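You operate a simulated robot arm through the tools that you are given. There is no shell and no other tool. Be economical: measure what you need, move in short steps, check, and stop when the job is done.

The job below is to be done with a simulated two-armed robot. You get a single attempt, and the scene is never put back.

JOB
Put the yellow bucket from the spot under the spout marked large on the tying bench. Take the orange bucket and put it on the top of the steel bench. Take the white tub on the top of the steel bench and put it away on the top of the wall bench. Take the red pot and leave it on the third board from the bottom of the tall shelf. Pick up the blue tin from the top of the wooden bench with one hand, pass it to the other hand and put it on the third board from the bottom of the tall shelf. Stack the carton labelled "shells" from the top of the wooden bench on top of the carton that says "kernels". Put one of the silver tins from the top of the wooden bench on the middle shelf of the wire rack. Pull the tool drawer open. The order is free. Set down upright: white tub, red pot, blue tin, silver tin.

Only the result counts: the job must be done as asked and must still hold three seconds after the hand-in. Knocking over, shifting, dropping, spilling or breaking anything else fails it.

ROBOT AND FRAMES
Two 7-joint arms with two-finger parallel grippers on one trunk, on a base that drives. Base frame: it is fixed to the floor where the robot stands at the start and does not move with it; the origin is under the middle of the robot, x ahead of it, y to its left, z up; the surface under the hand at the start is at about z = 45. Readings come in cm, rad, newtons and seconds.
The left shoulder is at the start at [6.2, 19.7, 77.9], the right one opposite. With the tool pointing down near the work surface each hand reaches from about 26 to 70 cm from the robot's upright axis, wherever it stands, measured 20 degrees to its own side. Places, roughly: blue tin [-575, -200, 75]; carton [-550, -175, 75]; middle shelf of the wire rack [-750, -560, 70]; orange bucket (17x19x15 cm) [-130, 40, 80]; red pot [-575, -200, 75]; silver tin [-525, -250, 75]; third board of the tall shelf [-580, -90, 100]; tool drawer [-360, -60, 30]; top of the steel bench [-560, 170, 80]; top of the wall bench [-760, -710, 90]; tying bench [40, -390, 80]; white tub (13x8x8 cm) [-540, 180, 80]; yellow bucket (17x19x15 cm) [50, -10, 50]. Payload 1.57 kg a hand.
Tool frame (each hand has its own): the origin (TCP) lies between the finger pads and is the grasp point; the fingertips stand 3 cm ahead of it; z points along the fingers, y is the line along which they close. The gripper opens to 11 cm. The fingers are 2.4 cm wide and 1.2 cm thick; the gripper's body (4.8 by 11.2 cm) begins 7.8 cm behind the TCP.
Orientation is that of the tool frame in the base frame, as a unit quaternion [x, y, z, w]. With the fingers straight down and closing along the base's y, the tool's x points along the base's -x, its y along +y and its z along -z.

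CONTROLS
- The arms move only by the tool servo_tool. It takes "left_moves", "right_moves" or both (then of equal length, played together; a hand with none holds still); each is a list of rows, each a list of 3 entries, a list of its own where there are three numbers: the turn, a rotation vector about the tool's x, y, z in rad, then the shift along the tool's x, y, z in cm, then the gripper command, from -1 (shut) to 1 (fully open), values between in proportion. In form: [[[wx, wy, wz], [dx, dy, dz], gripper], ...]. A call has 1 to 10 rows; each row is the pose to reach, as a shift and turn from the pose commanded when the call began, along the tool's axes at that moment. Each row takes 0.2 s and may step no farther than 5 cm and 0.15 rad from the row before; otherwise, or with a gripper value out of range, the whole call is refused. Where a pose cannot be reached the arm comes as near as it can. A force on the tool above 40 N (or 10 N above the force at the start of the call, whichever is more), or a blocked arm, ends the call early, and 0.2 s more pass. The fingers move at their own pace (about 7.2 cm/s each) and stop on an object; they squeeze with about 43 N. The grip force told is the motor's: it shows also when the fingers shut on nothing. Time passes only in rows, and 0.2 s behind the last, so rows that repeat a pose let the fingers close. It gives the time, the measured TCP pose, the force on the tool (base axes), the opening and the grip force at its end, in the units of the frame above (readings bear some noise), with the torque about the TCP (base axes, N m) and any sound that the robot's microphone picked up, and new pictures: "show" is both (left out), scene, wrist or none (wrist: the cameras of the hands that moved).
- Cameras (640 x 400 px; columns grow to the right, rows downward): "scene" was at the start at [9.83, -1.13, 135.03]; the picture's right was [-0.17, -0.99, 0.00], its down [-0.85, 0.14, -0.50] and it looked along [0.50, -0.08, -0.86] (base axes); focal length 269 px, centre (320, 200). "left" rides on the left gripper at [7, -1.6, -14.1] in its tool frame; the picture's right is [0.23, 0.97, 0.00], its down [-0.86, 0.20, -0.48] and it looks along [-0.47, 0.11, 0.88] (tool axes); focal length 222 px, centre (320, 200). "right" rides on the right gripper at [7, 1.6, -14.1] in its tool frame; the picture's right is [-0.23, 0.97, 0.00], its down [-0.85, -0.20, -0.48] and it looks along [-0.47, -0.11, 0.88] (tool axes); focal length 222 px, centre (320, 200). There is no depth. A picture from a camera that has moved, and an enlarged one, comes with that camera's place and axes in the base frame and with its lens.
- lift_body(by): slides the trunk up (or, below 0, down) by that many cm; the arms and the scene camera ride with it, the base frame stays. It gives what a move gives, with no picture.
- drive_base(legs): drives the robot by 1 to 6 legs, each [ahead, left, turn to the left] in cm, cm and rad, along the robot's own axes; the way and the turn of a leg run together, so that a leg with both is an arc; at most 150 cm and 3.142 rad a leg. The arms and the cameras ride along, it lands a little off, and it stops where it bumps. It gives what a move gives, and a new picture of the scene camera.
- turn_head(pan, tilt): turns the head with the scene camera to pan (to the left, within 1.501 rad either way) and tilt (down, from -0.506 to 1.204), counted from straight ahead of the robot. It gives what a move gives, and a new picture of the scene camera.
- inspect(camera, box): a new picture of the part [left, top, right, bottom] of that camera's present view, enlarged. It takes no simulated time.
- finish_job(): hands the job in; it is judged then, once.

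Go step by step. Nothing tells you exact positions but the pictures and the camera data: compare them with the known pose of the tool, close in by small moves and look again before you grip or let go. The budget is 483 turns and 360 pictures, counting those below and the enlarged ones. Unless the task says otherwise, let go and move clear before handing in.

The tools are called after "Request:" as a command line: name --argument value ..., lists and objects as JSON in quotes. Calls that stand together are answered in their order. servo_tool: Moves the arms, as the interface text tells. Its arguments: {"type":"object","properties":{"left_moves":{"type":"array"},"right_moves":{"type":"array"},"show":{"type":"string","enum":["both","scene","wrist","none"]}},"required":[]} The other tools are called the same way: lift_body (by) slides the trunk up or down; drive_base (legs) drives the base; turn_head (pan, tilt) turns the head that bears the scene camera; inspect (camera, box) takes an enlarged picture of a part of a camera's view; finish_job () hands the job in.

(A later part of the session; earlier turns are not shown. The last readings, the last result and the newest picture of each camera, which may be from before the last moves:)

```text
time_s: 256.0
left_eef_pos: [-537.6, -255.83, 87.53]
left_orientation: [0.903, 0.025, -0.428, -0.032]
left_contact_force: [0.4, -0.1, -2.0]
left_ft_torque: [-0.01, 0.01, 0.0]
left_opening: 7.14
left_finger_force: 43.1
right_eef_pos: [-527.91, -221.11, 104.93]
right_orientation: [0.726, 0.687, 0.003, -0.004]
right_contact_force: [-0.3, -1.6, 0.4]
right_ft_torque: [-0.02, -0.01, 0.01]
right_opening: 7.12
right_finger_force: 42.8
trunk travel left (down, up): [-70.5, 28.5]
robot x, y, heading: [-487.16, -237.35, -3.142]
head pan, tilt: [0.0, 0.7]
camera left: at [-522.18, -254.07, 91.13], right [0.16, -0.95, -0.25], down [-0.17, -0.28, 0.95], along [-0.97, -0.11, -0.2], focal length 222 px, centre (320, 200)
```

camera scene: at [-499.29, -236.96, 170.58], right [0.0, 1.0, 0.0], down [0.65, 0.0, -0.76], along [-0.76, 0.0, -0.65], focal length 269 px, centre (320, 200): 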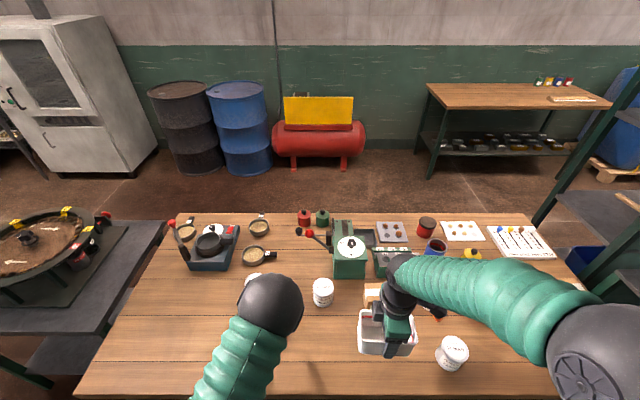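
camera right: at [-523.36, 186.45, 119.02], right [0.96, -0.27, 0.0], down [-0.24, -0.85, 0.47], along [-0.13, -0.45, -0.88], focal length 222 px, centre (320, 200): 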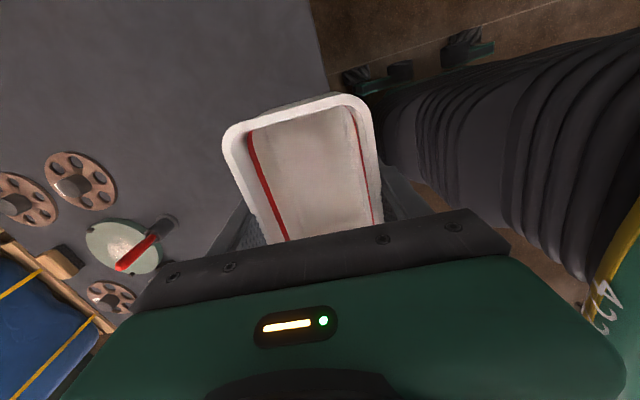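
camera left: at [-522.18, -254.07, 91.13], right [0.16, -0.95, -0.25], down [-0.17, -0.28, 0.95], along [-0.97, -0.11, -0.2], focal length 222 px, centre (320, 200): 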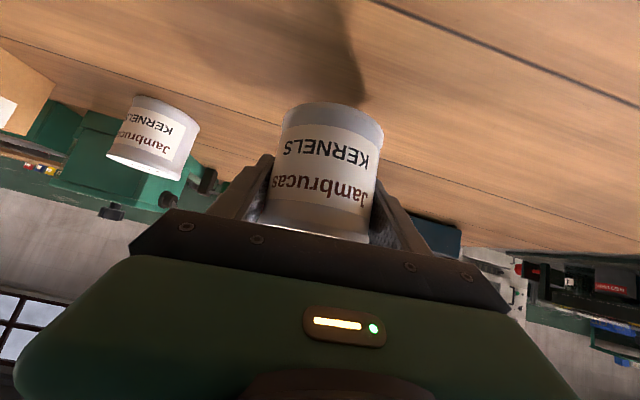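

The tin is held. I raise it, back off, and travel south then west towards the wire rack.

Request:
servo_tool --left_moves '[[[0, 0, 0], [-2, -0.2, -1.7], -1], [[0, 0, 0], [-4.6, -0.4, -3.8], -1], [[0, 0, 0], [-7, -0.6, -5.7], -1]]' --show "none"

Request:
drive_base --legs '[[-42, 0, 0], [0, 105, 0], [0, 107, 0], [100, 0, 0]]'

Request:
turn_head --pan 0.25 --tilt 0.4

```text
time_s: 256.8
left_eef_pos: [-537.61, -255.99, 96.55]
left_orientation: [0.903, 0.026, -0.428, -0.03]
left_contact_force: [-0.6, 0.7, -1.7]
left_ft_torque: [0.03, 0.01, 0.03]
left_opening: 7.14
left_finger_force: 43.2
right_eef_pos: [-527.99, -221.25, 104.99]
right_orientation: [0.727, 0.686, 0.002, -0.005]
right_contact_force: [-0.3, -0.5, -0.9]
right_ft_torque: [0.01, 0.04, -0.04]
right_opening: 7.12
right_finger_force: 42.8
trunk travel left (down, up): [-70.5, 28.5]
robot x, y, heading: [-487.4, -237.28, -3.138]
head pan, tilt: [0.0, 0.7]
```

```text
time_s: 274.2
left_eef_pos: [-591.82, -471.37, 96.57]
left_orientation: [0.902, 0.038, -0.429, -0.025]
left_contact_force: [-0.2, -0.1, -2.3]
left_ft_torque: [-0.01, -0.03, -0.02]
left_opening: 7.1
left_finger_force: 42.5
right_eef_pos: [-583.29, -436.25, 104.81]
right_orientation: [0.718, 0.696, 0.001, -0.004]
right_contact_force: [0.0, 0.7, 0.4]
right_ft_torque: [0.02, 0.02, -0.03]
right_opening: 7.08
right_finger_force: 43.5
trunk travel left (down, up): [-70.5, 28.5]
robot x, y, heading: [-542.12, -451.11, -3.114]
head pan, tilt: [0.0, 0.7]
camera scene: at [-554.03, -451.43, 170.65], right [-0.03, 1.0, 0.0], down [0.65, 0.02, -0.76], along [-0.76, -0.02, -0.65], focal length 269 px, centre (320, 200)
```

scene: 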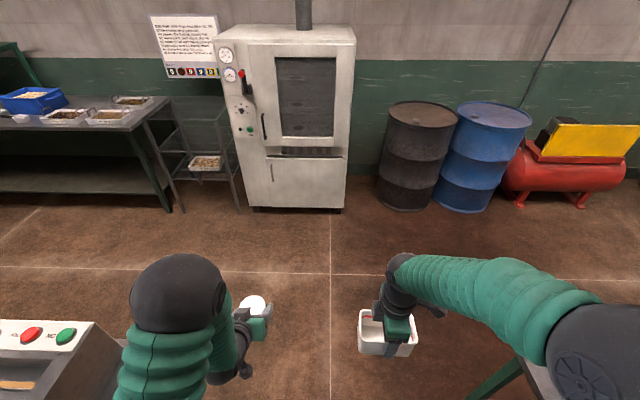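

```text
time_s: 275.0
left_eef_pos: [-591.9, -471.31, 96.65]
left_orientation: [0.902, 0.037, -0.429, -0.025]
left_contact_force: [0.3, 0.4, -2.3]
left_ft_torque: [-0.02, 0.02, 0.0]
left_opening: 7.1
left_finger_force: 42.9
right_eef_pos: [-583.16, -436.31, 104.89]
right_orientation: [0.719, 0.695, 0.002, -0.004]
right_contact_force: [-0.3, 0.4, 0.0]
right_ft_torque: [0.02, -0.01, -0.04]
right_opening: 7.12
right_finger_force: 43.0
trunk travel left (down, up): [-70.5, 28.5]
robot x, y, heading: [-542.16, -451.2, -3.109]
head pan, tilt: [0.25, 0.4]
camera scene: at [-554.59, -453.74, 173.31], right [-0.27, 0.96, 0.0], down [0.38, 0.11, -0.92], along [-0.88, -0.25, -0.39], focal length 269 px, centre (320, 200)
```

scene: 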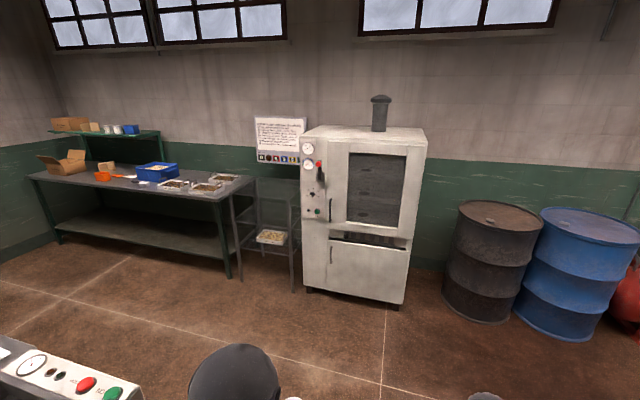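

Request:
inspect --camera "scene" --box '[210, 150, 338, 310]'

Request:
inspect --camera "scene" --box '[20, 100, 260, 250]'

```text
2.50 times, centred on (274, 230) of scene
camera zoom: at [-554.59, -453.74, 173.31], right [-0.27, 0.96, 0.0], down [0.38, 0.11, -0.92], along [-0.88, -0.25, -0.39], focal length 674 px, centre (435, 125)
```

zoom: 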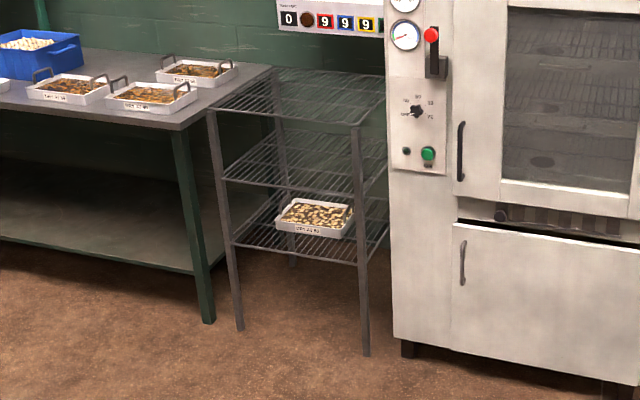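

```text
2.67 times, centred on (140, 175) of scene
camera zoom: at [-554.59, -453.74, 173.31], right [-0.27, 0.96, 0.0], down [0.38, 0.11, -0.92], along [-0.88, -0.25, -0.39], focal length 718 px, centre (800, 267)
```

zoom: 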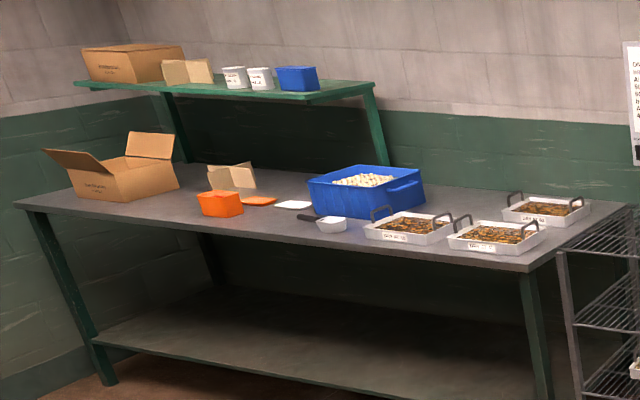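

The rack's middle shelf is at z≈67, its top at z≈91, front at x≈-734, y -584…-532. I tuck the tub in, lower the trunk, and drive in front of the rack.

Request:
servo_tool --right_moves '[[[0, 0, 0], [0, 3, -2], -1], [[0, 0, 0], [0, 6, -4], -1], [[0, 0, 0], [0, 8, -6], -1]]' --show "none"

Request:
drive_base --legs '[[0, 0, -0.03], [112, 0, 0], [0, 86, 0]]'

Request:
lift_body --by -17

Request:
turn_head --pan 0.25 --tilt 0.7

```text
time_s: 275.8
left_eef_pos: [-591.86, -471.39, 96.57]
left_orientation: [0.903, 0.038, -0.428, -0.025]
left_contact_force: [-0.5, 0.5, -2.0]
left_ft_torque: [-0.03, 0.02, -0.02]
left_opening: 7.13
left_finger_force: 42.6
right_eef_pos: [-575.1, -436.73, 110.89]
right_orientation: [0.718, 0.696, 0.003, -0.005]
right_contact_force: [-0.2, -0.2, -0.4]
right_ft_torque: [0.05, -0.04, 0.01]
right_opening: 7.14
right_finger_force: 42.9
trunk travel left (down, up): [-70.5, 28.5]
robot x, y, heading: [-541.91, -450.93, -3.109]
head pan, tilt: [0.25, 0.4]
```

```text
time_s: 286.0
left_eef_pos: [-704.43, -554.15, 96.62]
left_orientation: [0.903, 0.023, -0.428, -0.031]
left_contact_force: [0.3, 0.0, -2.1]
left_ft_torque: [0.0, 0.01, 0.02]
left_opening: 7.12
left_finger_force: 42.8
right_eef_pos: [-686.69, -520.06, 110.84]
right_orientation: [0.73, 0.684, 0.001, -0.004]
right_contact_force: [1.3, -0.1, -0.6]
right_ft_torque: [-0.01, 0.0, 0.03]
right_opening: 7.12
right_finger_force: 43.0
trunk travel left (down, up): [-70.5, 28.5]
robot x, y, heading: [-653.74, -536.25, 3.135]
head pan, tilt: [0.25, 0.4]
camera scene: at [-666.47, -537.55, 173.33], right [-0.24, 0.97, 0.0], down [0.38, 0.09, -0.92], along [-0.89, -0.23, -0.39], focal length 269 px, centre (320, 200)
```

scene: 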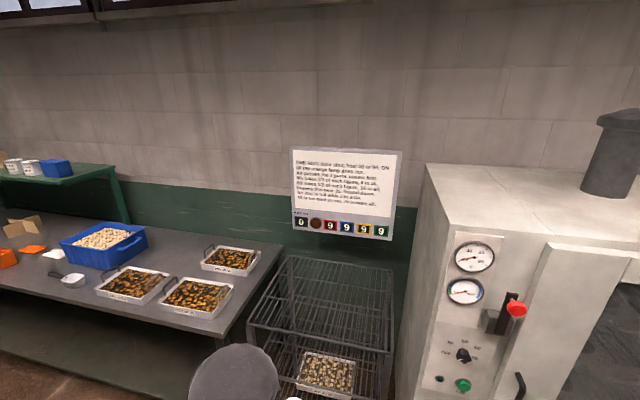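

```text
time_s: 287.9
left_eef_pos: [-704.15, -554.4, 79.65]
left_orientation: [0.902, 0.023, -0.429, -0.032]
left_contact_force: [-0.5, -0.3, -1.5]
left_ft_torque: [0.02, 0.02, 0.03]
left_opening: 7.1
left_finger_force: 43.4
right_eef_pos: [-686.55, -520.34, 93.88]
right_orientation: [0.729, 0.685, 0.002, -0.005]
right_contact_force: [0.8, 0.0, -0.9]
right_ft_torque: [0.01, -0.05, 0.0]
right_opening: 7.12
right_finger_force: 43.0
trunk travel left (down, up): [-53.5, 45.5]
robot x, y, heading: [-654.03, -535.89, 3.136]
head pan, tilt: [0.25, 0.4]
```

```text
time_s: 288.7
left_eef_pos: [-704.23, -554.5, 79.52]
left_orientation: [0.903, 0.023, -0.429, -0.032]
left_contact_force: [0.3, 0.0, -1.9]
left_ft_torque: [-0.02, -0.02, -0.01]
left_opening: 7.13
left_finger_force: 42.8
right_eef_pos: [-686.48, -520.28, 93.91]
right_orientation: [0.73, 0.684, 0.002, -0.005]
right_contact_force: [-0.2, 0.2, -0.9]
right_ft_torque: [-0.02, -0.03, 0.0]
right_opening: 7.14
right_finger_force: 42.9
trunk travel left (down, up): [-53.5, 45.5]
robot x, y, heading: [-653.56, -536.17, 3.138]
head pan, tilt: [0.25, 0.7]
camera scene: at [-665.7, -537.92, 153.65], right [-0.24, 0.97, 0.0], down [0.63, 0.16, -0.76], along [-0.74, -0.19, -0.65], focal length 269 px, centre (320, 200)
```

scene: 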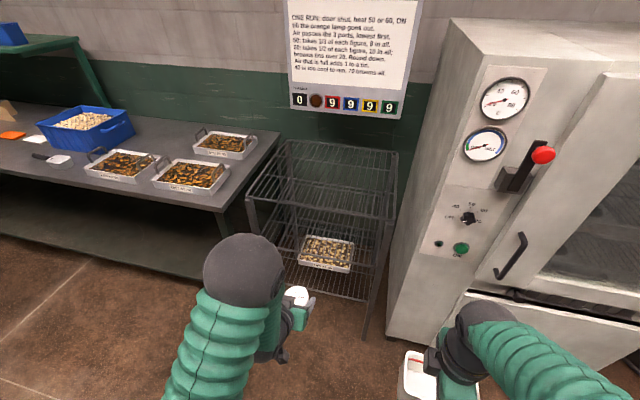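

I move closer so that the left wrist camera can see the middle shelf.

Request:
drive_base --legs '[[22, 0, 0]]'

Request:
inspect --camera "left" --box '[0, 0, 640, 400]'

```text
time_s: 290.4
left_eef_pos: [-726.24, -554.35, 79.65]
left_orientation: [0.903, 0.023, -0.428, -0.032]
left_contact_force: [0.7, 0.6, -2.2]
left_ft_torque: [-0.02, 0.01, -0.03]
left_opening: 7.12
left_finger_force: 43.4
right_eef_pos: [-708.53, -520.31, 93.92]
right_orientation: [0.729, 0.684, 0.003, -0.005]
right_contact_force: [-0.8, -0.3, -0.7]
right_ft_torque: [-0.02, -0.04, 0.0]
right_opening: 7.11
right_finger_force: 43.2
trunk travel left (down, up): [-53.5, 45.5]
robot x, y, heading: [-675.97, -535.91, 3.141]
head pan, tilt: [0.25, 0.7]
camera scene: at [-687.61, -537.84, 153.65], right [-0.24, 0.97, 0.0], down [0.63, 0.16, -0.76], along [-0.74, -0.19, -0.65], focal length 269 px, centre (320, 200)
```

scene: 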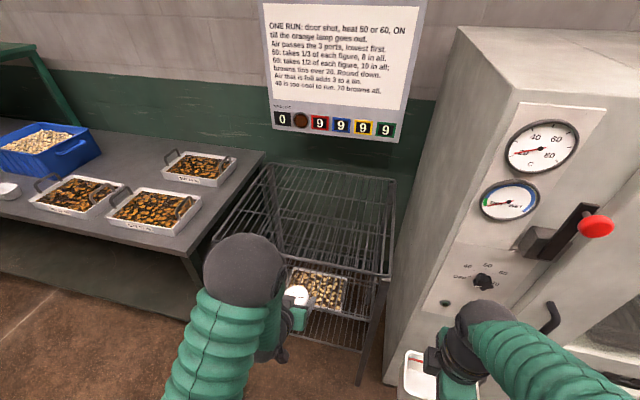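

```text
1.00 times, centred on (320, 200) of left (not enlarged: the box is as wide or as high as the picture)
camera zoom: at [-710.98, -552.73, 83.2], right [0.16, -0.96, -0.25], down [-0.17, -0.28, 0.95], along [-0.97, -0.11, -0.2], focal length 222 px, centre (320, 200)
```

zoom: 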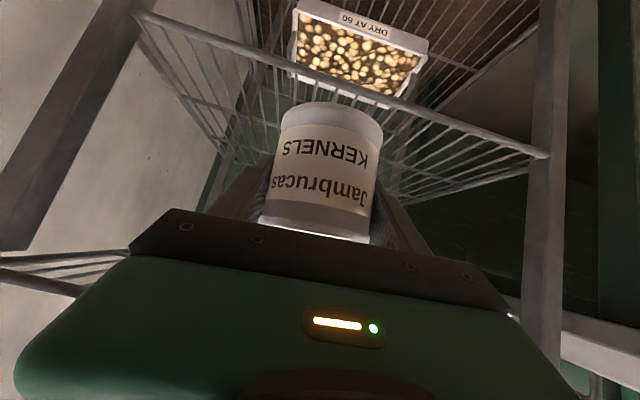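

The shelf's front edge is at z≈65. I lower the trunk so that the tin just clears it, then drive in.

Request:
lift_body --by -6

Request:
drive_base --legs '[[16, 0, 0]]'

Request:
inspect --camera "left" --box '[0, 0, 640, 400]'

```text
time_s: 291.4
left_eef_pos: [-726.13, -554.31, 73.58]
left_orientation: [0.903, 0.023, -0.429, -0.031]
left_contact_force: [-0.9, 0.1, -1.4]
left_ft_torque: [0.02, 0.0, -0.03]
left_opening: 7.12
left_finger_force: 43.0
right_eef_pos: [-708.45, -520.29, 87.92]
right_orientation: [0.73, 0.683, 0.002, -0.006]
right_contact_force: [-0.1, 0.2, -0.4]
right_ft_torque: [-0.02, 0.0, -0.02]
right_opening: 7.11
right_finger_force: 43.6
trunk travel left (down, up): [-47.5, 51.5]
robot x, y, heading: [-676.06, -535.75, 3.137]
head pan, tilt: [0.25, 0.7]
```

```text
time_s: 292.8
left_eef_pos: [-742.04, -554.37, 73.61]
left_orientation: [0.903, 0.023, -0.429, -0.032]
left_contact_force: [0.3, -0.1, -2.2]
left_ft_torque: [-0.04, 0.02, 0.0]
left_opening: 7.13
left_finger_force: 42.9
right_eef_pos: [-724.39, -520.28, 87.88]
right_orientation: [0.729, 0.685, 0.003, -0.005]
right_contact_force: [-0.6, -0.2, -1.3]
right_ft_torque: [0.01, 0.02, -0.04]
right_opening: 7.14
right_finger_force: 42.8
trunk travel left (down, up): [-47.5, 51.5]
robot x, y, heading: [-692.03, -535.84, 3.14]
head pan, tilt: [0.25, 0.7]
camera scene: at [-703.52, -537.79, 147.64], right [-0.24, 0.97, 0.0], down [0.63, 0.16, -0.76], along [-0.74, -0.19, -0.65], focal length 269 px, centre (320, 200)
```

scene: 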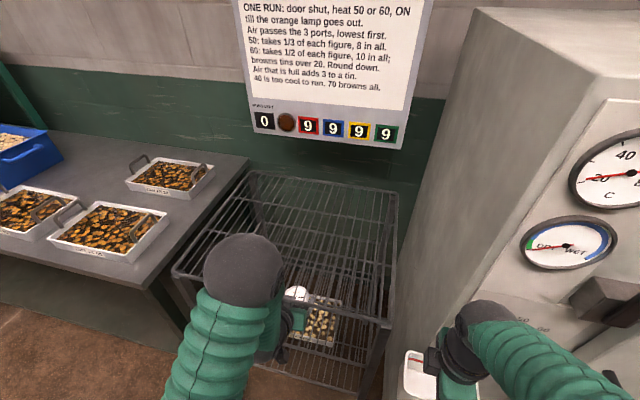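

```text
1.00 times, centred on (320, 200) of left (not enlarged: the box is as wide or as high as the picture)
camera zoom: at [-726.81, -552.74, 77.2], right [0.16, -0.95, -0.25], down [-0.17, -0.28, 0.95], along [-0.97, -0.11, -0.2], focal length 222 px, centre (320, 200)
```

zoom: 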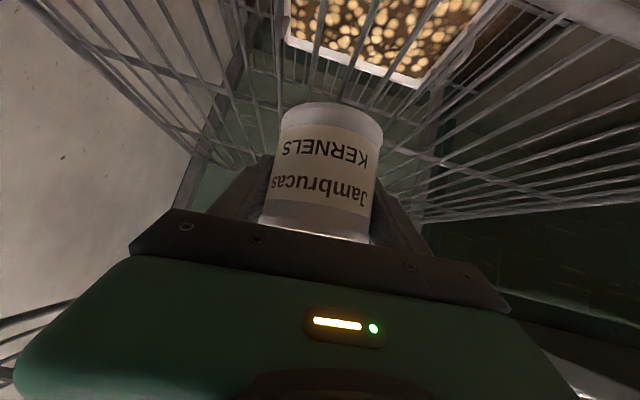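

The tin is inside. I lower in small steps until it touches the wires.

Request:
servo_tool --left_moves '[[[0, 0, 0], [0.4, 0.04, 0.3], -1], [[0, 0, 0], [0.8, 0.07, 0.65], -1], [[0, 0, 0], [1.15, 0.11, 0.95], -1], [[0, 0, 0], [1.55, 0.15, 1.26], -1], [[0, 0, 0], [1.9, 0.18, 1.58], -1], [[0, 0, 0], [2.15, 0.2, 1.77], -1]]' --show "none"

```text
time_s: 294.2
left_eef_pos: [-742.02, -554.37, 70.92]
left_orientation: [0.903, 0.024, -0.429, -0.031]
left_contact_force: [-0.1, 0.2, -2.4]
left_ft_torque: [-0.01, 0.02, 0.02]
left_opening: 7.11
left_finger_force: 42.8
right_eef_pos: [-724.25, -520.19, 87.88]
right_orientation: [0.729, 0.685, 0.002, -0.006]
right_contact_force: [0.6, -0.1, -1.0]
right_ft_torque: [0.0, 0.02, 0.05]
right_opening: 7.1
right_finger_force: 42.8
trunk travel left (down, up): [-47.5, 51.5]
robot x, y, heading: [-692.02, -535.78, 3.136]
head pan, tilt: [0.25, 0.7]
```

Request:
servo_tool --left_moves '[[[0, 0, 0], [0.25, 0.02, 0.2], -1], [[0, 0, 0], [0.5, 0.05, 0.4], -1], [[0, 0, 0], [0.75, 0.07, 0.6], -1], [[0, 0, 0], [1.0, 0.1, 0.8], -1], [[0, 0, 0], [1.25, 0.12, 1.0], -1], [[0, 0, 0], [1.5, 0.15, 1.25], -1]]' --show "wrist"

```text
time_s: 295.6
left_eef_pos: [-741.9, -554.23, 69.16]
left_orientation: [0.901, 0.022, -0.432, -0.032]
left_contact_force: [1.3, -1.0, 27.6]
left_ft_torque: [-1.08, -0.14, -0.02]
left_opening: 7.14
left_finger_force: 43.1
right_eef_pos: [-723.97, -520.18, 88.0]
right_orientation: [0.729, 0.685, 0.001, -0.006]
right_contact_force: [0.5, -0.1, -0.8]
right_ft_torque: [0.0, 0.02, -0.02]
right_opening: 7.11
right_finger_force: 42.7
trunk travel left (down, up): [-47.5, 51.5]
robot x, y, heading: [-691.7, -536.15, 3.142]
head pan, tilt: [0.25, 0.7]
camera left: at [-726.61, -552.59, 72.64], right [0.16, -0.96, -0.25], down [-0.16, -0.28, 0.95], along [-0.97, -0.11, -0.2], focal length 222 px, centre (320, 200)
```

left: 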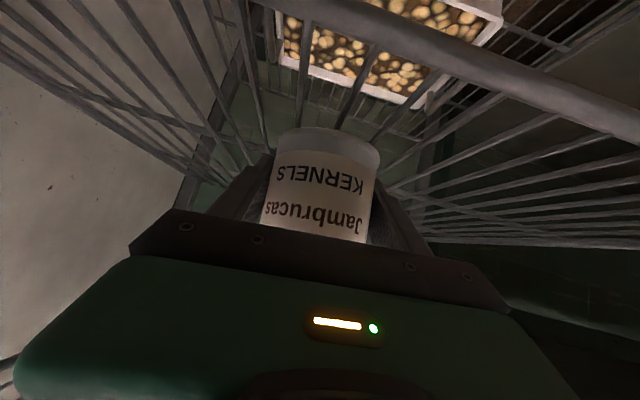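

Contact made. I unload slightly, open, and look before retreating.

Request:
servo_tool --left_moves '[[[0, 0, 0], [-0.5, 0, -0.4], -1], [[0, 0, 0], [-0.5, 0, -0.4], 0.4], [[0, 0, 0], [-0.5, 0, -0.4], 0.8], [[0, 0, 0], [-0.5, 0, -0.4], 1], [[0, 0, 0], [-0.5, 0, -0.4], 1]]' --show "wrist"

```text
time_s: 296.8
left_eef_pos: [-742.06, -554.38, 69.57]
left_orientation: [0.902, 0.023, -0.429, -0.032]
left_contact_force: [0.5, 0.2, -0.3]
left_ft_torque: [0.02, 0.0, -0.01]
left_opening: 11.0
left_finger_force: 0.1
right_eef_pos: [-724.38, -520.21, 87.85]
right_orientation: [0.729, 0.684, 0.002, -0.005]
right_contact_force: [-1.2, 1.3, -1.0]
right_ft_torque: [0.01, 0.02, 0.01]
right_opening: 7.12
right_finger_force: 43.0
trunk travel left (down, up): [-47.5, 51.5]
robot x, y, heading: [-691.76, -535.69, 3.138]
head pan, tilt: [0.25, 0.7]
camera left: at [-726.74, -552.71, 73.11], right [0.16, -0.95, -0.25], down [-0.17, -0.28, 0.95], along [-0.97, -0.11, -0.2], focal length 222 px, centre (320, 200)
```

left: 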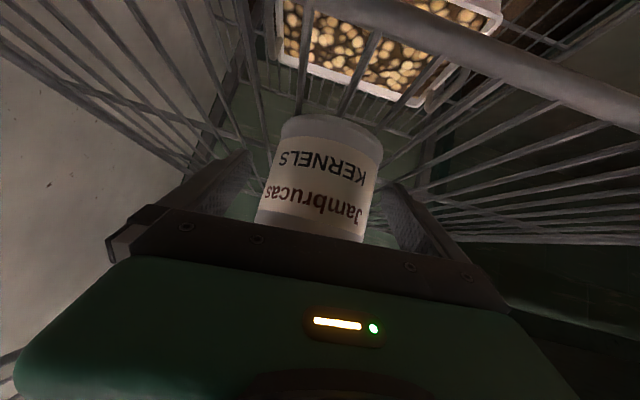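

The tin stands. I drive straight back out.

Request:
drive_base --legs '[[-35, 0, 0]]'

Request:
inspect --camera "left" --box '[160, 0, 480, 200]'

```text
time_s: 299.1
left_eef_pos: [-707.35, -554.43, 69.55]
left_orientation: [0.902, 0.024, -0.429, -0.031]
left_contact_force: [0.6, -0.2, 1.0]
left_ft_torque: [-0.01, 0.03, 0.01]
left_opening: 10.99
left_finger_force: 0.1
right_eef_pos: [-689.6, -520.39, 87.81]
right_orientation: [0.729, 0.684, 0.002, -0.006]
right_contact_force: [-0.3, 0.5, -0.2]
right_ft_torque: [0.02, 0.0, -0.06]
right_opening: 7.08
right_finger_force: 43.0
trunk travel left (down, up): [-47.5, 51.5]
robot x, y, heading: [-657.29, -535.6, 3.144]
head pan, tilt: [0.25, 0.7]
camera scene: at [-668.75, -537.86, 147.65], right [-0.25, 0.97, 0.0], down [0.63, 0.16, -0.76], along [-0.74, -0.19, -0.65], focal length 269 px, centre (320, 200)
```

scene: 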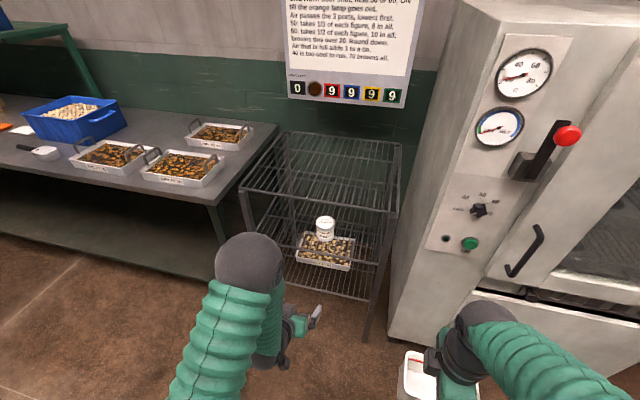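

```text
2.00 times, centred on (320, 100) of left
camera zoom: at [-692.01, -552.84, 73.13], right [0.16, -0.95, -0.25], down [-0.16, -0.28, 0.95], along [-0.97, -0.11, -0.2], focal length 444 px, centre (320, 400)
```

zoom: 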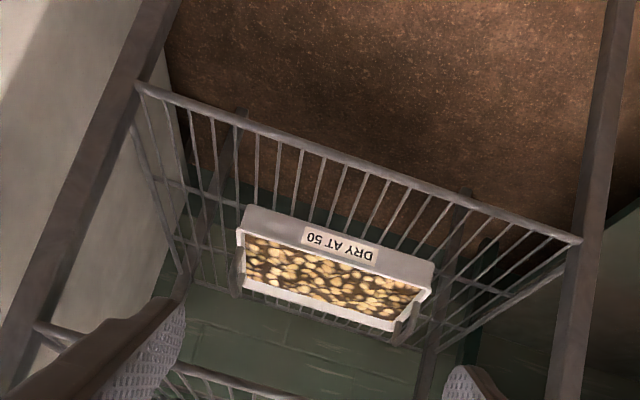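

The silver tin stands on the middle shelf. I raise the trunk and strafe to the wall bench with the tub.

Request:
lift_body --by 25

Request:
drive_base --legs '[[0, 90, 0], [0, 92, 0]]'

Request:
turn_head --pan -0.05 --tilt 0.6

```text
time_s: 301.7
left_eef_pos: [-707.28, -554.51, 94.67]
left_orientation: [0.903, 0.025, -0.428, -0.031]
left_contact_force: [0.1, -0.2, 0.0]
left_ft_torque: [0.03, 0.0, 0.01]
left_opening: 11.01
left_finger_force: 0.0
right_eef_pos: [-689.61, -520.29, 112.98]
right_orientation: [0.729, 0.685, 0.002, -0.006]
right_contact_force: [0.4, 0.2, -1.0]
right_ft_torque: [0.0, 0.01, 0.01]
right_opening: 7.12
right_finger_force: 43.2
trunk travel left (down, up): [-72.5, 26.5]
robot x, y, heading: [-656.71, -535.51, 3.142]
head pan, tilt: [0.25, 0.7]
```

```text
time_s: 310.9
left_eef_pos: [-706.61, -738.1, 94.67]
left_orientation: [0.902, 0.026, -0.43, -0.03]
left_contact_force: [0.6, -0.3, -0.8]
left_ft_torque: [0.0, -0.02, 0.02]
left_opening: 11.01
left_finger_force: 0.0
right_eef_pos: [-689.14, -703.81, 112.88]
right_orientation: [0.727, 0.686, 0.001, -0.005]
right_contact_force: [0.8, -0.2, -0.1]
right_ft_torque: [0.0, -0.01, -0.03]
right_opening: 7.13
right_finger_force: 43.0
trunk travel left (down, up): [-72.5, 26.5]
robot x, y, heading: [-656.6, -719.36, -3.136]
head pan, tilt: [0.25, 0.7]
camera scene: at [-668.25, -721.19, 172.65], right [-0.25, 0.97, 0.0], down [0.62, 0.16, -0.76], along [-0.74, -0.19, -0.65], focal length 269 px, centre (320, 200)
```

scene: 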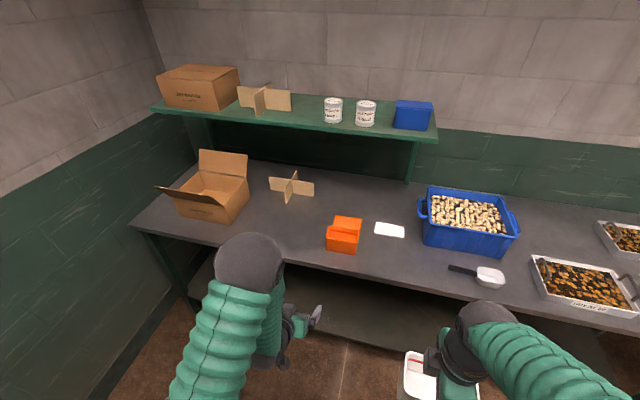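

```text
time_s: 311.7
left_eef_pos: [-706.63, -738.2, 94.6]
left_orientation: [0.902, 0.026, -0.43, -0.03]
left_contact_force: [-0.4, -0.9, -0.3]
left_ft_torque: [0.0, 0.0, 0.0]
left_opening: 11.01
left_finger_force: 0.0
right_eef_pos: [-689.11, -704.07, 113.0]
right_orientation: [0.727, 0.687, 0.0, -0.006]
right_contact_force: [0.7, 0.5, -0.3]
right_ft_torque: [-0.03, 0.0, -0.03]
right_opening: 7.13
right_finger_force: 43.1
trunk travel left (down, up): [-72.5, 26.5]
robot x, y, heading: [-656.5, -719.21, -3.139]
head pan, tilt: [-0.051, 0.6]
camera scene: at [-668.85, -718.86, 173.51], right [0.05, 1.0, 0.0], down [0.57, -0.03, -0.82], along [-0.82, 0.04, -0.57], focal length 269 px, centre (320, 200)
```

scene: 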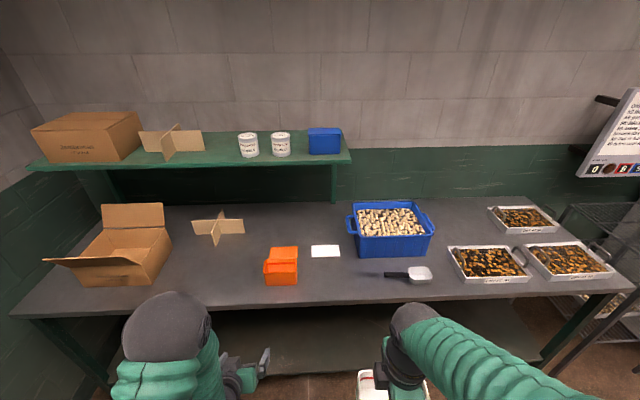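

A free spot lies between the orange box and the scoop, about [-737,-707]. I raise the trunk so the left hand clears the orange box, and drive up.

Request:
lift_body --by 15

Request:
drive_base --legs '[[31, 3, 0]]'

Request:
servo_tool --right_moves '[[[0, 0, 0], [0, -4, 2], -1], [[0, 0, 0], [0, -8, 4], -1], [[0, 0, 0], [0, -12, 6], -1], [[0, 0, 0], [0, -16, 8], -1], [[0, 0, 0], [0, -16, 12], -1], [[0, 0, 0], [0, -16, 16], -1]]' --show "both"

```text
time_s: 313.4
left_eef_pos: [-706.54, -738.31, 109.67]
left_orientation: [0.902, 0.026, -0.43, -0.03]
left_contact_force: [0.1, -0.2, -0.1]
left_ft_torque: [-0.02, 0.01, -0.02]
left_opening: 11.02
left_finger_force: 0.0
right_eef_pos: [-689.17, -704.08, 127.83]
right_orientation: [0.727, 0.687, 0.001, -0.006]
right_contact_force: [0.2, 0.0, -0.4]
right_ft_torque: [0.02, 0.02, 0.0]
right_opening: 7.14
right_finger_force: 43.1
trunk travel left (down, up): [-87.5, 11.5]
robot x, y, heading: [-656.41, -719.55, -3.138]
head pan, tilt: [-0.051, 0.6]
```

```text
time_s: 315.6
left_eef_pos: [-737.51, -741.19, 109.79]
left_orientation: [0.901, 0.026, -0.431, -0.03]
left_contact_force: [-0.1, 0.0, 0.2]
left_ft_torque: [-0.02, 0.0, 0.03]
left_opening: 11.0
left_finger_force: 0.0
right_eef_pos: [-719.87, -707.03, 128.11]
right_orientation: [0.727, 0.686, 0.0, -0.007]
right_contact_force: [0.4, -0.3, -0.4]
right_ft_torque: [0.01, 0.01, 0.02]
right_opening: 7.12
right_finger_force: 43.3
trunk travel left (down, up): [-87.5, 11.5]
robot x, y, heading: [-688.03, -722.33, -3.142]
head pan, tilt: [-0.051, 0.6]
camera scene: at [-699.59, -721.9, 188.55], right [0.05, 1.0, 0.0], down [0.56, -0.03, -0.83], along [-0.82, 0.04, -0.56], focal length 269 px, centre (320, 200)
```

scene: 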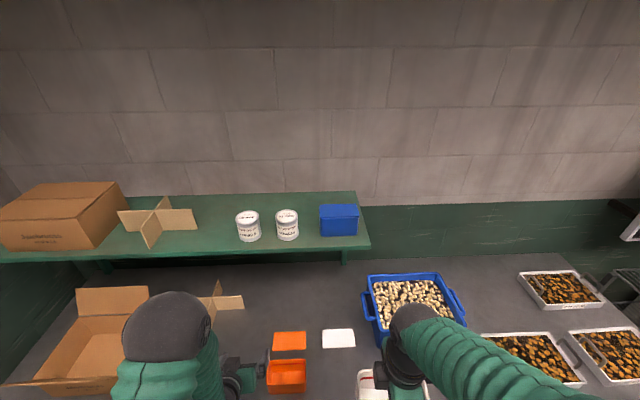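

```text
time_s: 316.9
left_eef_pos: [-737.92, -741.31, 109.63]
left_orientation: [0.902, 0.025, -0.429, -0.032]
left_contact_force: [0.1, 0.3, -0.7]
left_ft_torque: [-0.03, -0.01, -0.03]
left_opening: 10.99
left_finger_force: 0.0
right_eef_pos: [-736.43, -706.12, 112.23]
right_orientation: [0.727, 0.687, 0.002, -0.007]
right_contact_force: [0.2, -0.7, -0.6]
right_ft_torque: [-0.02, 0.0, -0.02]
right_opening: 7.12
right_finger_force: 43.2
trunk travel left (down, up): [-87.5, 11.5]
robot x, y, heading: [-688.28, -722.31, -3.138]
head pan, tilt: [-0.051, 0.6]
camera scene: at [-700.33, -722.02, 188.5], right [0.05, 1.0, 0.0], down [0.57, -0.03, -0.82], along [-0.82, 0.04, -0.57], focal length 269 px, centre (320, 200)
camera right: at [-734.33, -699.29, 126.35], right [0.96, -0.28, -0.01], down [-0.25, -0.85, 0.47], along [-0.14, -0.45, -0.88], focal length 222 px, centre (320, 200)
```

scene: 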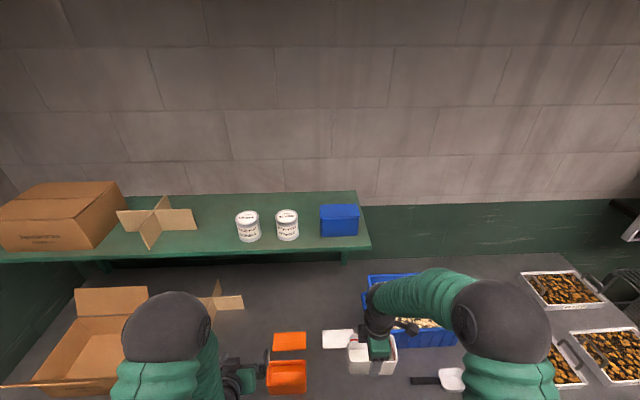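
right: 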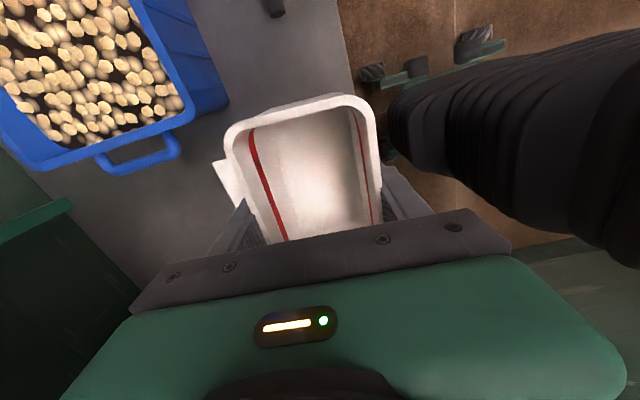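

The tub is above a clear patch. I lower it.

Request:
servo_tool --right_moves '[[[0, 0, 0], [0, 0, 4], -1], [[0, 0, 0], [0, 0, 8], -1], [[0, 0, 0], [0, 0, 12], -1], [[0, 0, 0], [0, 0, 14], -1]]' --show "both"

```text
time_s: 317.9
left_eef_pos: [-737.89, -741.31, 109.68]
left_orientation: [0.902, 0.026, -0.43, -0.03]
left_contact_force: [0.2, 0.6, 0.5]
left_ft_torque: [0.01, 0.03, -0.04]
left_opening: 11.0
left_finger_force: 0.0
right_eef_pos: [-736.49, -705.91, 98.07]
right_orientation: [0.727, 0.686, 0.001, -0.007]
right_contact_force: [0.8, -0.6, -0.9]
right_ft_torque: [0.04, 0.02, 0.01]
right_opening: 7.1
right_finger_force: 42.9
trunk travel left (down, up): [-87.5, 11.5]
robot x, y, heading: [-688.09, -722.62, -3.141]
head pan, tilt: [-0.051, 0.6]
camera scene: at [-700.34, -722.02, 188.5], right [0.05, 1.0, 0.0], down [0.57, -0.03, -0.82], along [-0.82, 0.04, -0.57], focal length 269 px, centre (320, 200)
camera right: at [-734.34, -699.11, 112.3], right [0.96, -0.28, -0.01], down [-0.25, -0.85, 0.47], along [-0.14, -0.45, -0.88], focal length 222 px, centre (320, 200)
```

scene: 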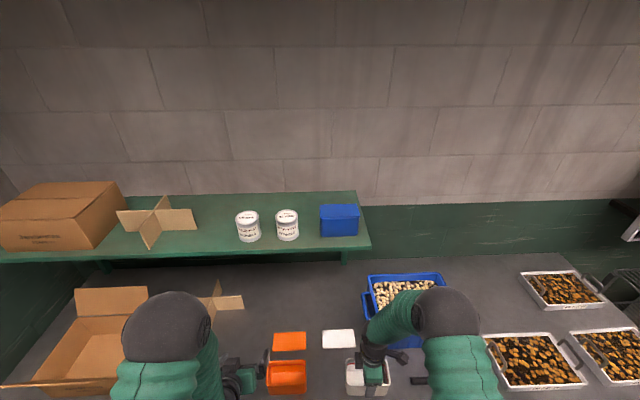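
right: 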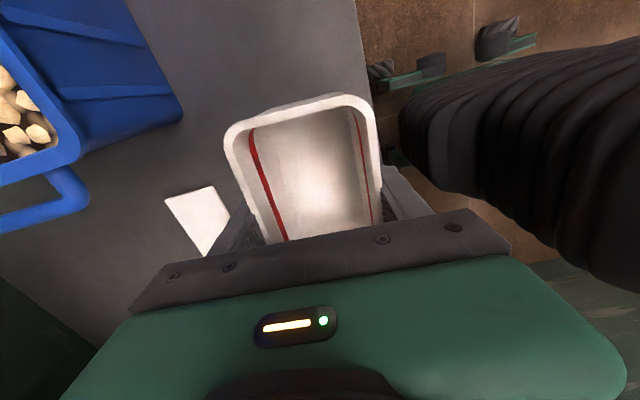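

Request:
servo_tool --right_moves '[[[0, 0, 0], [0, 0, 0.7], -1], [[0, 0, 0], [0, 0, 1.4], -1], [[0, 0, 0], [0, 0, 1.9], -1], [[0, 0, 0], [0, 0, 2.4], -1], [[0, 0, 0], [0, 0, 2.8], -1], [[0, 0, 0], [0, 0, 3.2], -1], [[0, 0, 0], [0, 0, 3.5], -1]]' --show "none"

```text
time_s: 319.6
left_eef_pos: [-737.84, -741.19, 109.62]
left_orientation: [0.902, 0.025, -0.43, -0.031]
left_contact_force: [-0.1, 0.1, 0.0]
left_ft_torque: [0.02, -0.01, 0.0]
left_opening: 11.01
left_finger_force: 0.1
right_eef_pos: [-736.51, -705.83, 94.57]
right_orientation: [0.728, 0.686, 0.001, -0.007]
right_contact_force: [0.1, 0.4, -0.8]
right_ft_torque: [0.02, -0.01, 0.02]
right_opening: 7.13
right_finger_force: 43.7
trunk travel left (down, up): [-87.5, 11.5]
robot x, y, heading: [-688.19, -722.33, -3.137]
head pan, tilt: [-0.051, 0.6]
```

Request:
servo_tool --right_moves '[[[0, 0, 0], [0, 0, 0.5], -1], [[0, 0, 0], [0, 0, 1], -1], [[0, 0, 0], [0, 0, 1.5], -1], [[0, 0, 0], [0, 0, 2], -1], [[0, 0, 0], [0, 0, 2.5], -1], [[0, 0, 0], [0, 0, 3], -1], [[0, 0, 0], [0, 0, 3.5], -1], [[0, 0, 0], [0, 0, 4], -1]]' --show "none"

```text
time_s: 321.4
left_eef_pos: [-737.64, -741.33, 109.78]
left_orientation: [0.902, 0.025, -0.431, -0.032]
left_contact_force: [1.5, -0.4, -0.2]
left_ft_torque: [-0.02, -0.01, 0.01]
left_opening: 11.0
left_finger_force: 0.1
right_eef_pos: [-736.48, -705.9, 90.64]
right_orientation: [0.728, 0.686, 0.0, -0.007]
right_contact_force: [-0.8, 0.8, 7.2]
right_ft_torque: [-0.33, -0.22, 0.04]
right_opening: 7.13
right_finger_force: 43.5
trunk travel left (down, up): [-87.5, 11.5]
robot x, y, heading: [-688.23, -722.39, -3.141]
head pan, tilt: [-0.051, 0.6]
```

Contact at a light 7 N. I open moderately and withdraw upward.

Request:
servo_tool --right_moves '[[[0, 0, 0], [0, 0, 0], -0.2], [[0, 0, 0], [0, 0, 0], 0.5], [[0, 0, 0], [0, 0, 0], 0.7], [[0, 0, 0], [0, 0, 0], 0.7], [[0, 0, 0], [0, 0, -3], 0.7], [[0, 0, 0], [0, 0, -7], 0.7], [[0, 0, 0], [0, 0, -12], 0.7], [[0, 0, 0], [0, 0, -16], 0.7], [[0, 0, 0], [0, 3, -20], 0.7]]' --show "both"

```text
time_s: 323.4
left_eef_pos: [-737.56, -741.28, 109.78]
left_orientation: [0.901, 0.025, -0.431, -0.03]
left_contact_force: [0.7, 0.2, 0.2]
left_ft_torque: [0.04, 0.02, 0.0]
left_opening: 11.01
left_finger_force: 0.1
right_eef_pos: [-733.16, -706.28, 110.72]
right_orientation: [0.728, 0.686, 0.001, -0.008]
right_contact_force: [0.9, 0.0, -0.6]
right_ft_torque: [-0.01, 0.04, 0.02]
right_opening: 9.36
right_finger_force: 0.0
trunk travel left (down, up): [-87.5, 11.5]
robot x, y, heading: [-687.81, -722.33, -3.141]
head pan, tilt: [-0.051, 0.6]
camera scene: at [-699.89, -722.07, 188.52], right [0.05, 1.0, 0.0], down [0.56, -0.03, -0.82], along [-0.82, 0.04, -0.57], focal length 269 px, centre (320, 200)
camera right: at [-730.96, -699.59, 124.96], right [0.96, -0.28, -0.01], down [-0.24, -0.85, 0.47], along [-0.14, -0.45, -0.88], focal length 222 px, centre (320, 200)
```

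scene: 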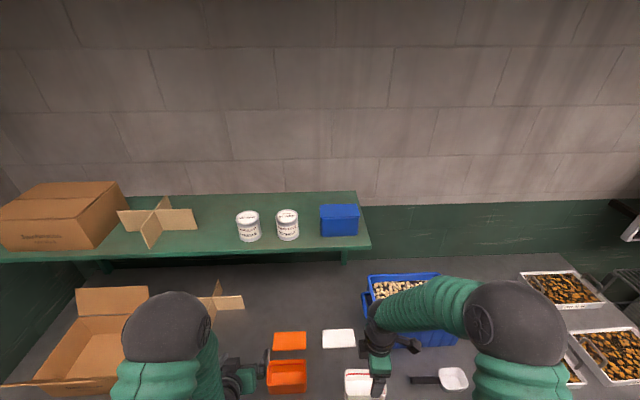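
right: 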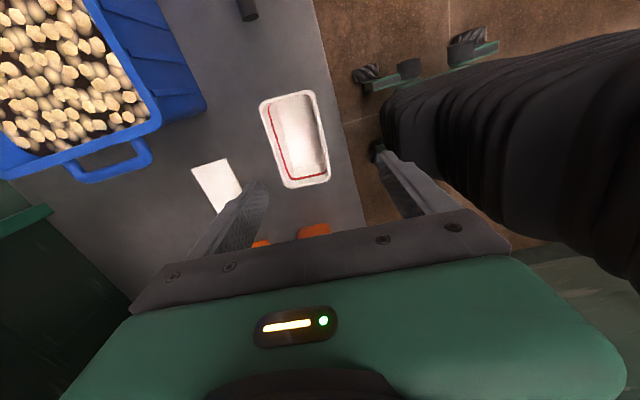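

The tub is on the wall bench. I drive back to the wooden bench.

Request:
drive_base --legs '[[-31, 0, 0], [0, -135, 0], [0, -135, 0], [-110, 0, 0], [-105, 0, 0]]'

Request:
drive_base --legs '[[0, -130, 0], [0, -140, 0]]'

Request:
turn_head --pan 0 --tilt 0.6

```text
time_s: 348.3
left_eef_pos: [-495.32, -468.63, 109.49]
left_orientation: [0.902, 0.039, -0.429, -0.024]
left_contact_force: [-0.2, 0.5, -0.2]
left_ft_torque: [0.01, 0.0, 0.02]
left_opening: 10.99
left_finger_force: 0.0
right_eef_pos: [-491.92, -433.59, 110.51]
right_orientation: [0.718, 0.696, 0.001, -0.007]
right_contact_force: [0.1, -0.4, -1.2]
right_ft_torque: [-0.03, 0.02, -0.06]
right_opening: 9.35
right_finger_force: 0.0
trunk travel left (down, up): [-87.5, 11.5]
robot x, y, heading: [-445.95, -447.95, -3.109]
head pan, tilt: [-0.051, 0.6]
camera scene: at [-458.53, -448.26, 188.49], right [0.02, 1.0, 0.0], down [0.57, -0.01, -0.82], along [-0.82, 0.02, -0.57], focal length 269 px, centre (320, 200)
```

scene: 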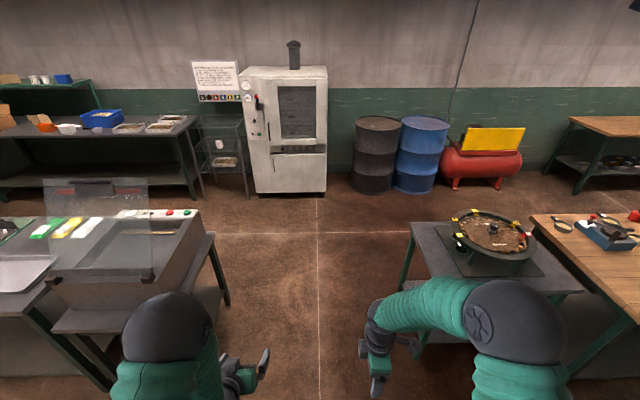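

```text
time_s: 361.3
left_eef_pos: [-503.76, -200.45, 109.63]
left_orientation: [0.901, 0.039, -0.43, -0.025]
left_contact_force: [-0.4, 0.3, -0.5]
left_ft_torque: [0.0, 0.01, 0.0]
left_opening: 11.0
left_finger_force: 0.0
right_eef_pos: [-500.22, -165.39, 110.6]
right_orientation: [0.717, 0.697, 0.002, -0.007]
right_contact_force: [0.7, -0.2, -0.8]
right_ft_torque: [0.01, 0.03, -0.01]
right_opening: 9.34
right_finger_force: 0.2
trunk travel left (down, up): [-87.5, 11.5]
robot x, y, heading: [-454.66, -179.92, -3.11]
head pan, tilt: [-0.051, 0.6]
camera scene: at [-466.83, -180.29, 188.5], right [0.02, 1.0, 0.0], down [0.57, -0.01, -0.82], along [-0.82, 0.02, -0.57], focal length 269 px, centre (320, 200)
```

scene: 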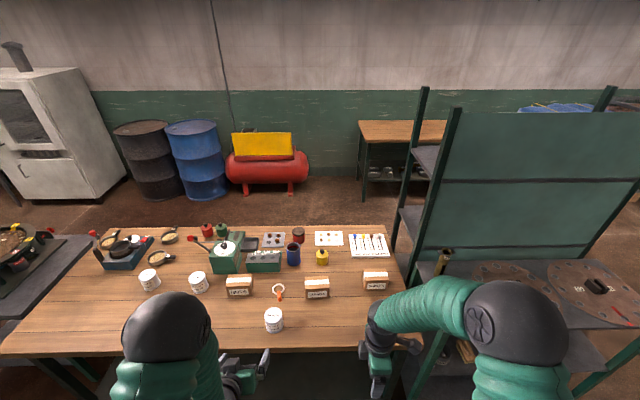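

```text
time_s: 362.0
left_eef_pos: [-503.58, -200.33, 109.74]
left_orientation: [0.9, 0.039, -0.433, -0.024]
left_contact_force: [0.0, 0.0, 0.5]
left_ft_torque: [0.0, -0.01, 0.01]
left_opening: 11.01
left_finger_force: 0.1
right_eef_pos: [-500.12, -165.21, 110.78]
right_orientation: [0.718, 0.696, 0.0, -0.007]
right_contact_force: [-0.4, 0.1, 0.0]
right_ft_torque: [0.03, 0.0, 0.02]
right_opening: 9.35
right_finger_force: 0.0
trunk travel left (down, up): [-87.5, 11.5]
robot x, y, heading: [-454.77, -180.19, -3.113]
head pan, tilt: [0.0, 0.6]
camera scene: at [-466.85, -180.42, 188.5], right [-0.03, 1.0, 0.0], down [0.57, 0.02, -0.82], along [-0.82, -0.03, -0.57], focal length 269 px, centre (320, 200)
```

scene: 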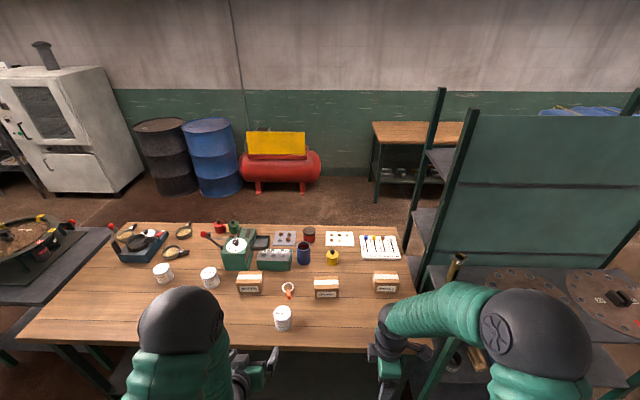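

I zoom on the cartons to plan the stacking.

Request:
drive_base --legs '[[0, 0, -0.03], [38, -12, 0]]'

Request:
turn_head --pan 0 --tilt 0.9

```text
time_s: 364.8
left_eef_pos: [-541.86, -187.31, 109.99]
left_orientation: [0.901, 0.026, -0.431, -0.032]
left_contact_force: [-0.4, -0.2, -0.1]
left_ft_torque: [0.01, 0.02, 0.0]
left_opening: 10.99
left_finger_force: 0.0
right_eef_pos: [-537.26, -152.27, 110.75]
right_orientation: [0.729, 0.685, 0.0, -0.009]
right_contact_force: [-0.7, -0.8, 0.3]
right_ft_torque: [-0.01, -0.02, 0.03]
right_opening: 9.36
right_finger_force: 0.3
trunk travel left (down, up): [-87.5, 11.5]
robot x, y, heading: [-492.68, -168.13, -3.145]
head pan, tilt: [0.0, 0.6]
camera scene: at [-504.36, -168.63, 188.54], right [0.0, 1.0, 0.0], down [0.56, 0.0, -0.83], along [-0.83, 0.0, -0.56], focal length 269 px, centre (320, 200)
```

scene: 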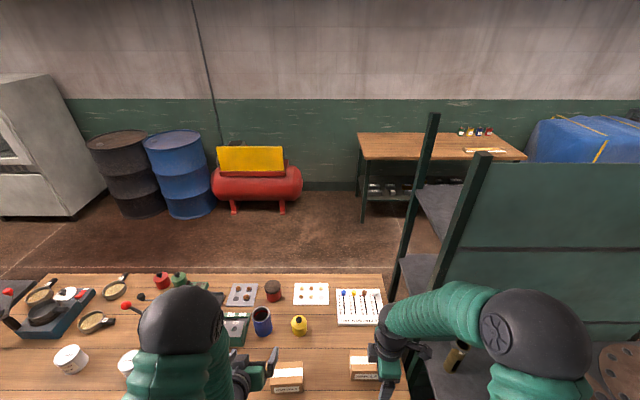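

```text
time_s: 365.6
left_eef_pos: [-542.02, -187.08, 109.76]
left_orientation: [0.902, 0.024, -0.431, -0.032]
left_contact_force: [0.3, 0.4, 0.3]
left_ft_torque: [-0.05, 0.0, -0.01]
left_opening: 11.0
left_finger_force: 0.1
right_eef_pos: [-537.46, -152.14, 110.83]
right_orientation: [0.728, 0.685, 0.0, -0.008]
right_contact_force: [-0.5, -0.4, -0.1]
right_ft_torque: [-0.01, 0.02, -0.01]
right_opening: 9.35
right_finger_force: 0.0
trunk travel left (down, up): [-87.5, 11.5]
robot x, y, heading: [-492.77, -168.33, -3.135]
head pan, tilt: [0.0, 0.901]
camera scene: at [-503.52, -168.41, 186.03], right [0.0, 1.0, 0.0], down [0.78, 0.0, -0.62], along [-0.62, 0.0, -0.78], focal length 269 px, centre (320, 200)
```

scene: 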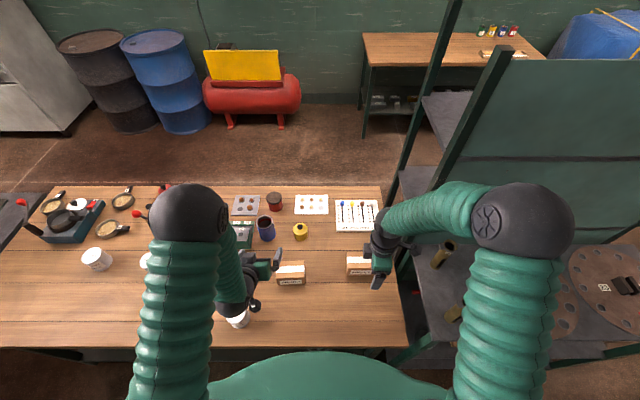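

Request:
inspect --camera "scene" --box '[250, 225, 410, 325]'

Request:
inspect --camera "right" --box '[0, 0, 640, 400]'

```text
4.00 times, centred on (330, 275) of scene
camera zoom: at [-503.52, -168.41, 186.03], right [0.0, 1.0, 0.0], down [0.78, 0.0, -0.62], along [-0.62, 0.0, -0.78], focal length 1078 px, centre (280, -100)
```

zoom: 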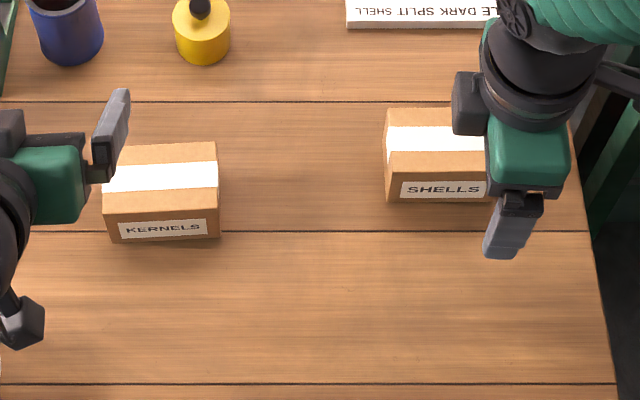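

```text
1.00 times, centred on (320, 200) of right (not enlarged: the box is as wide or as high as the picture)
camera zoom: at [-535.32, -145.39, 125.0], right [0.96, -0.28, -0.01], down [-0.24, -0.85, 0.47], along [-0.15, -0.45, -0.88], focal length 222 px, centre (320, 200)
```

zoom: 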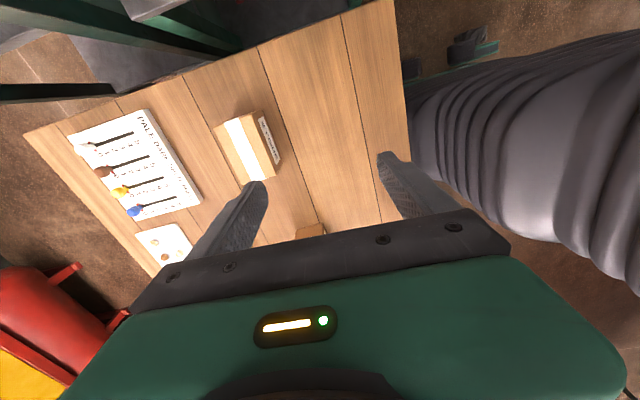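

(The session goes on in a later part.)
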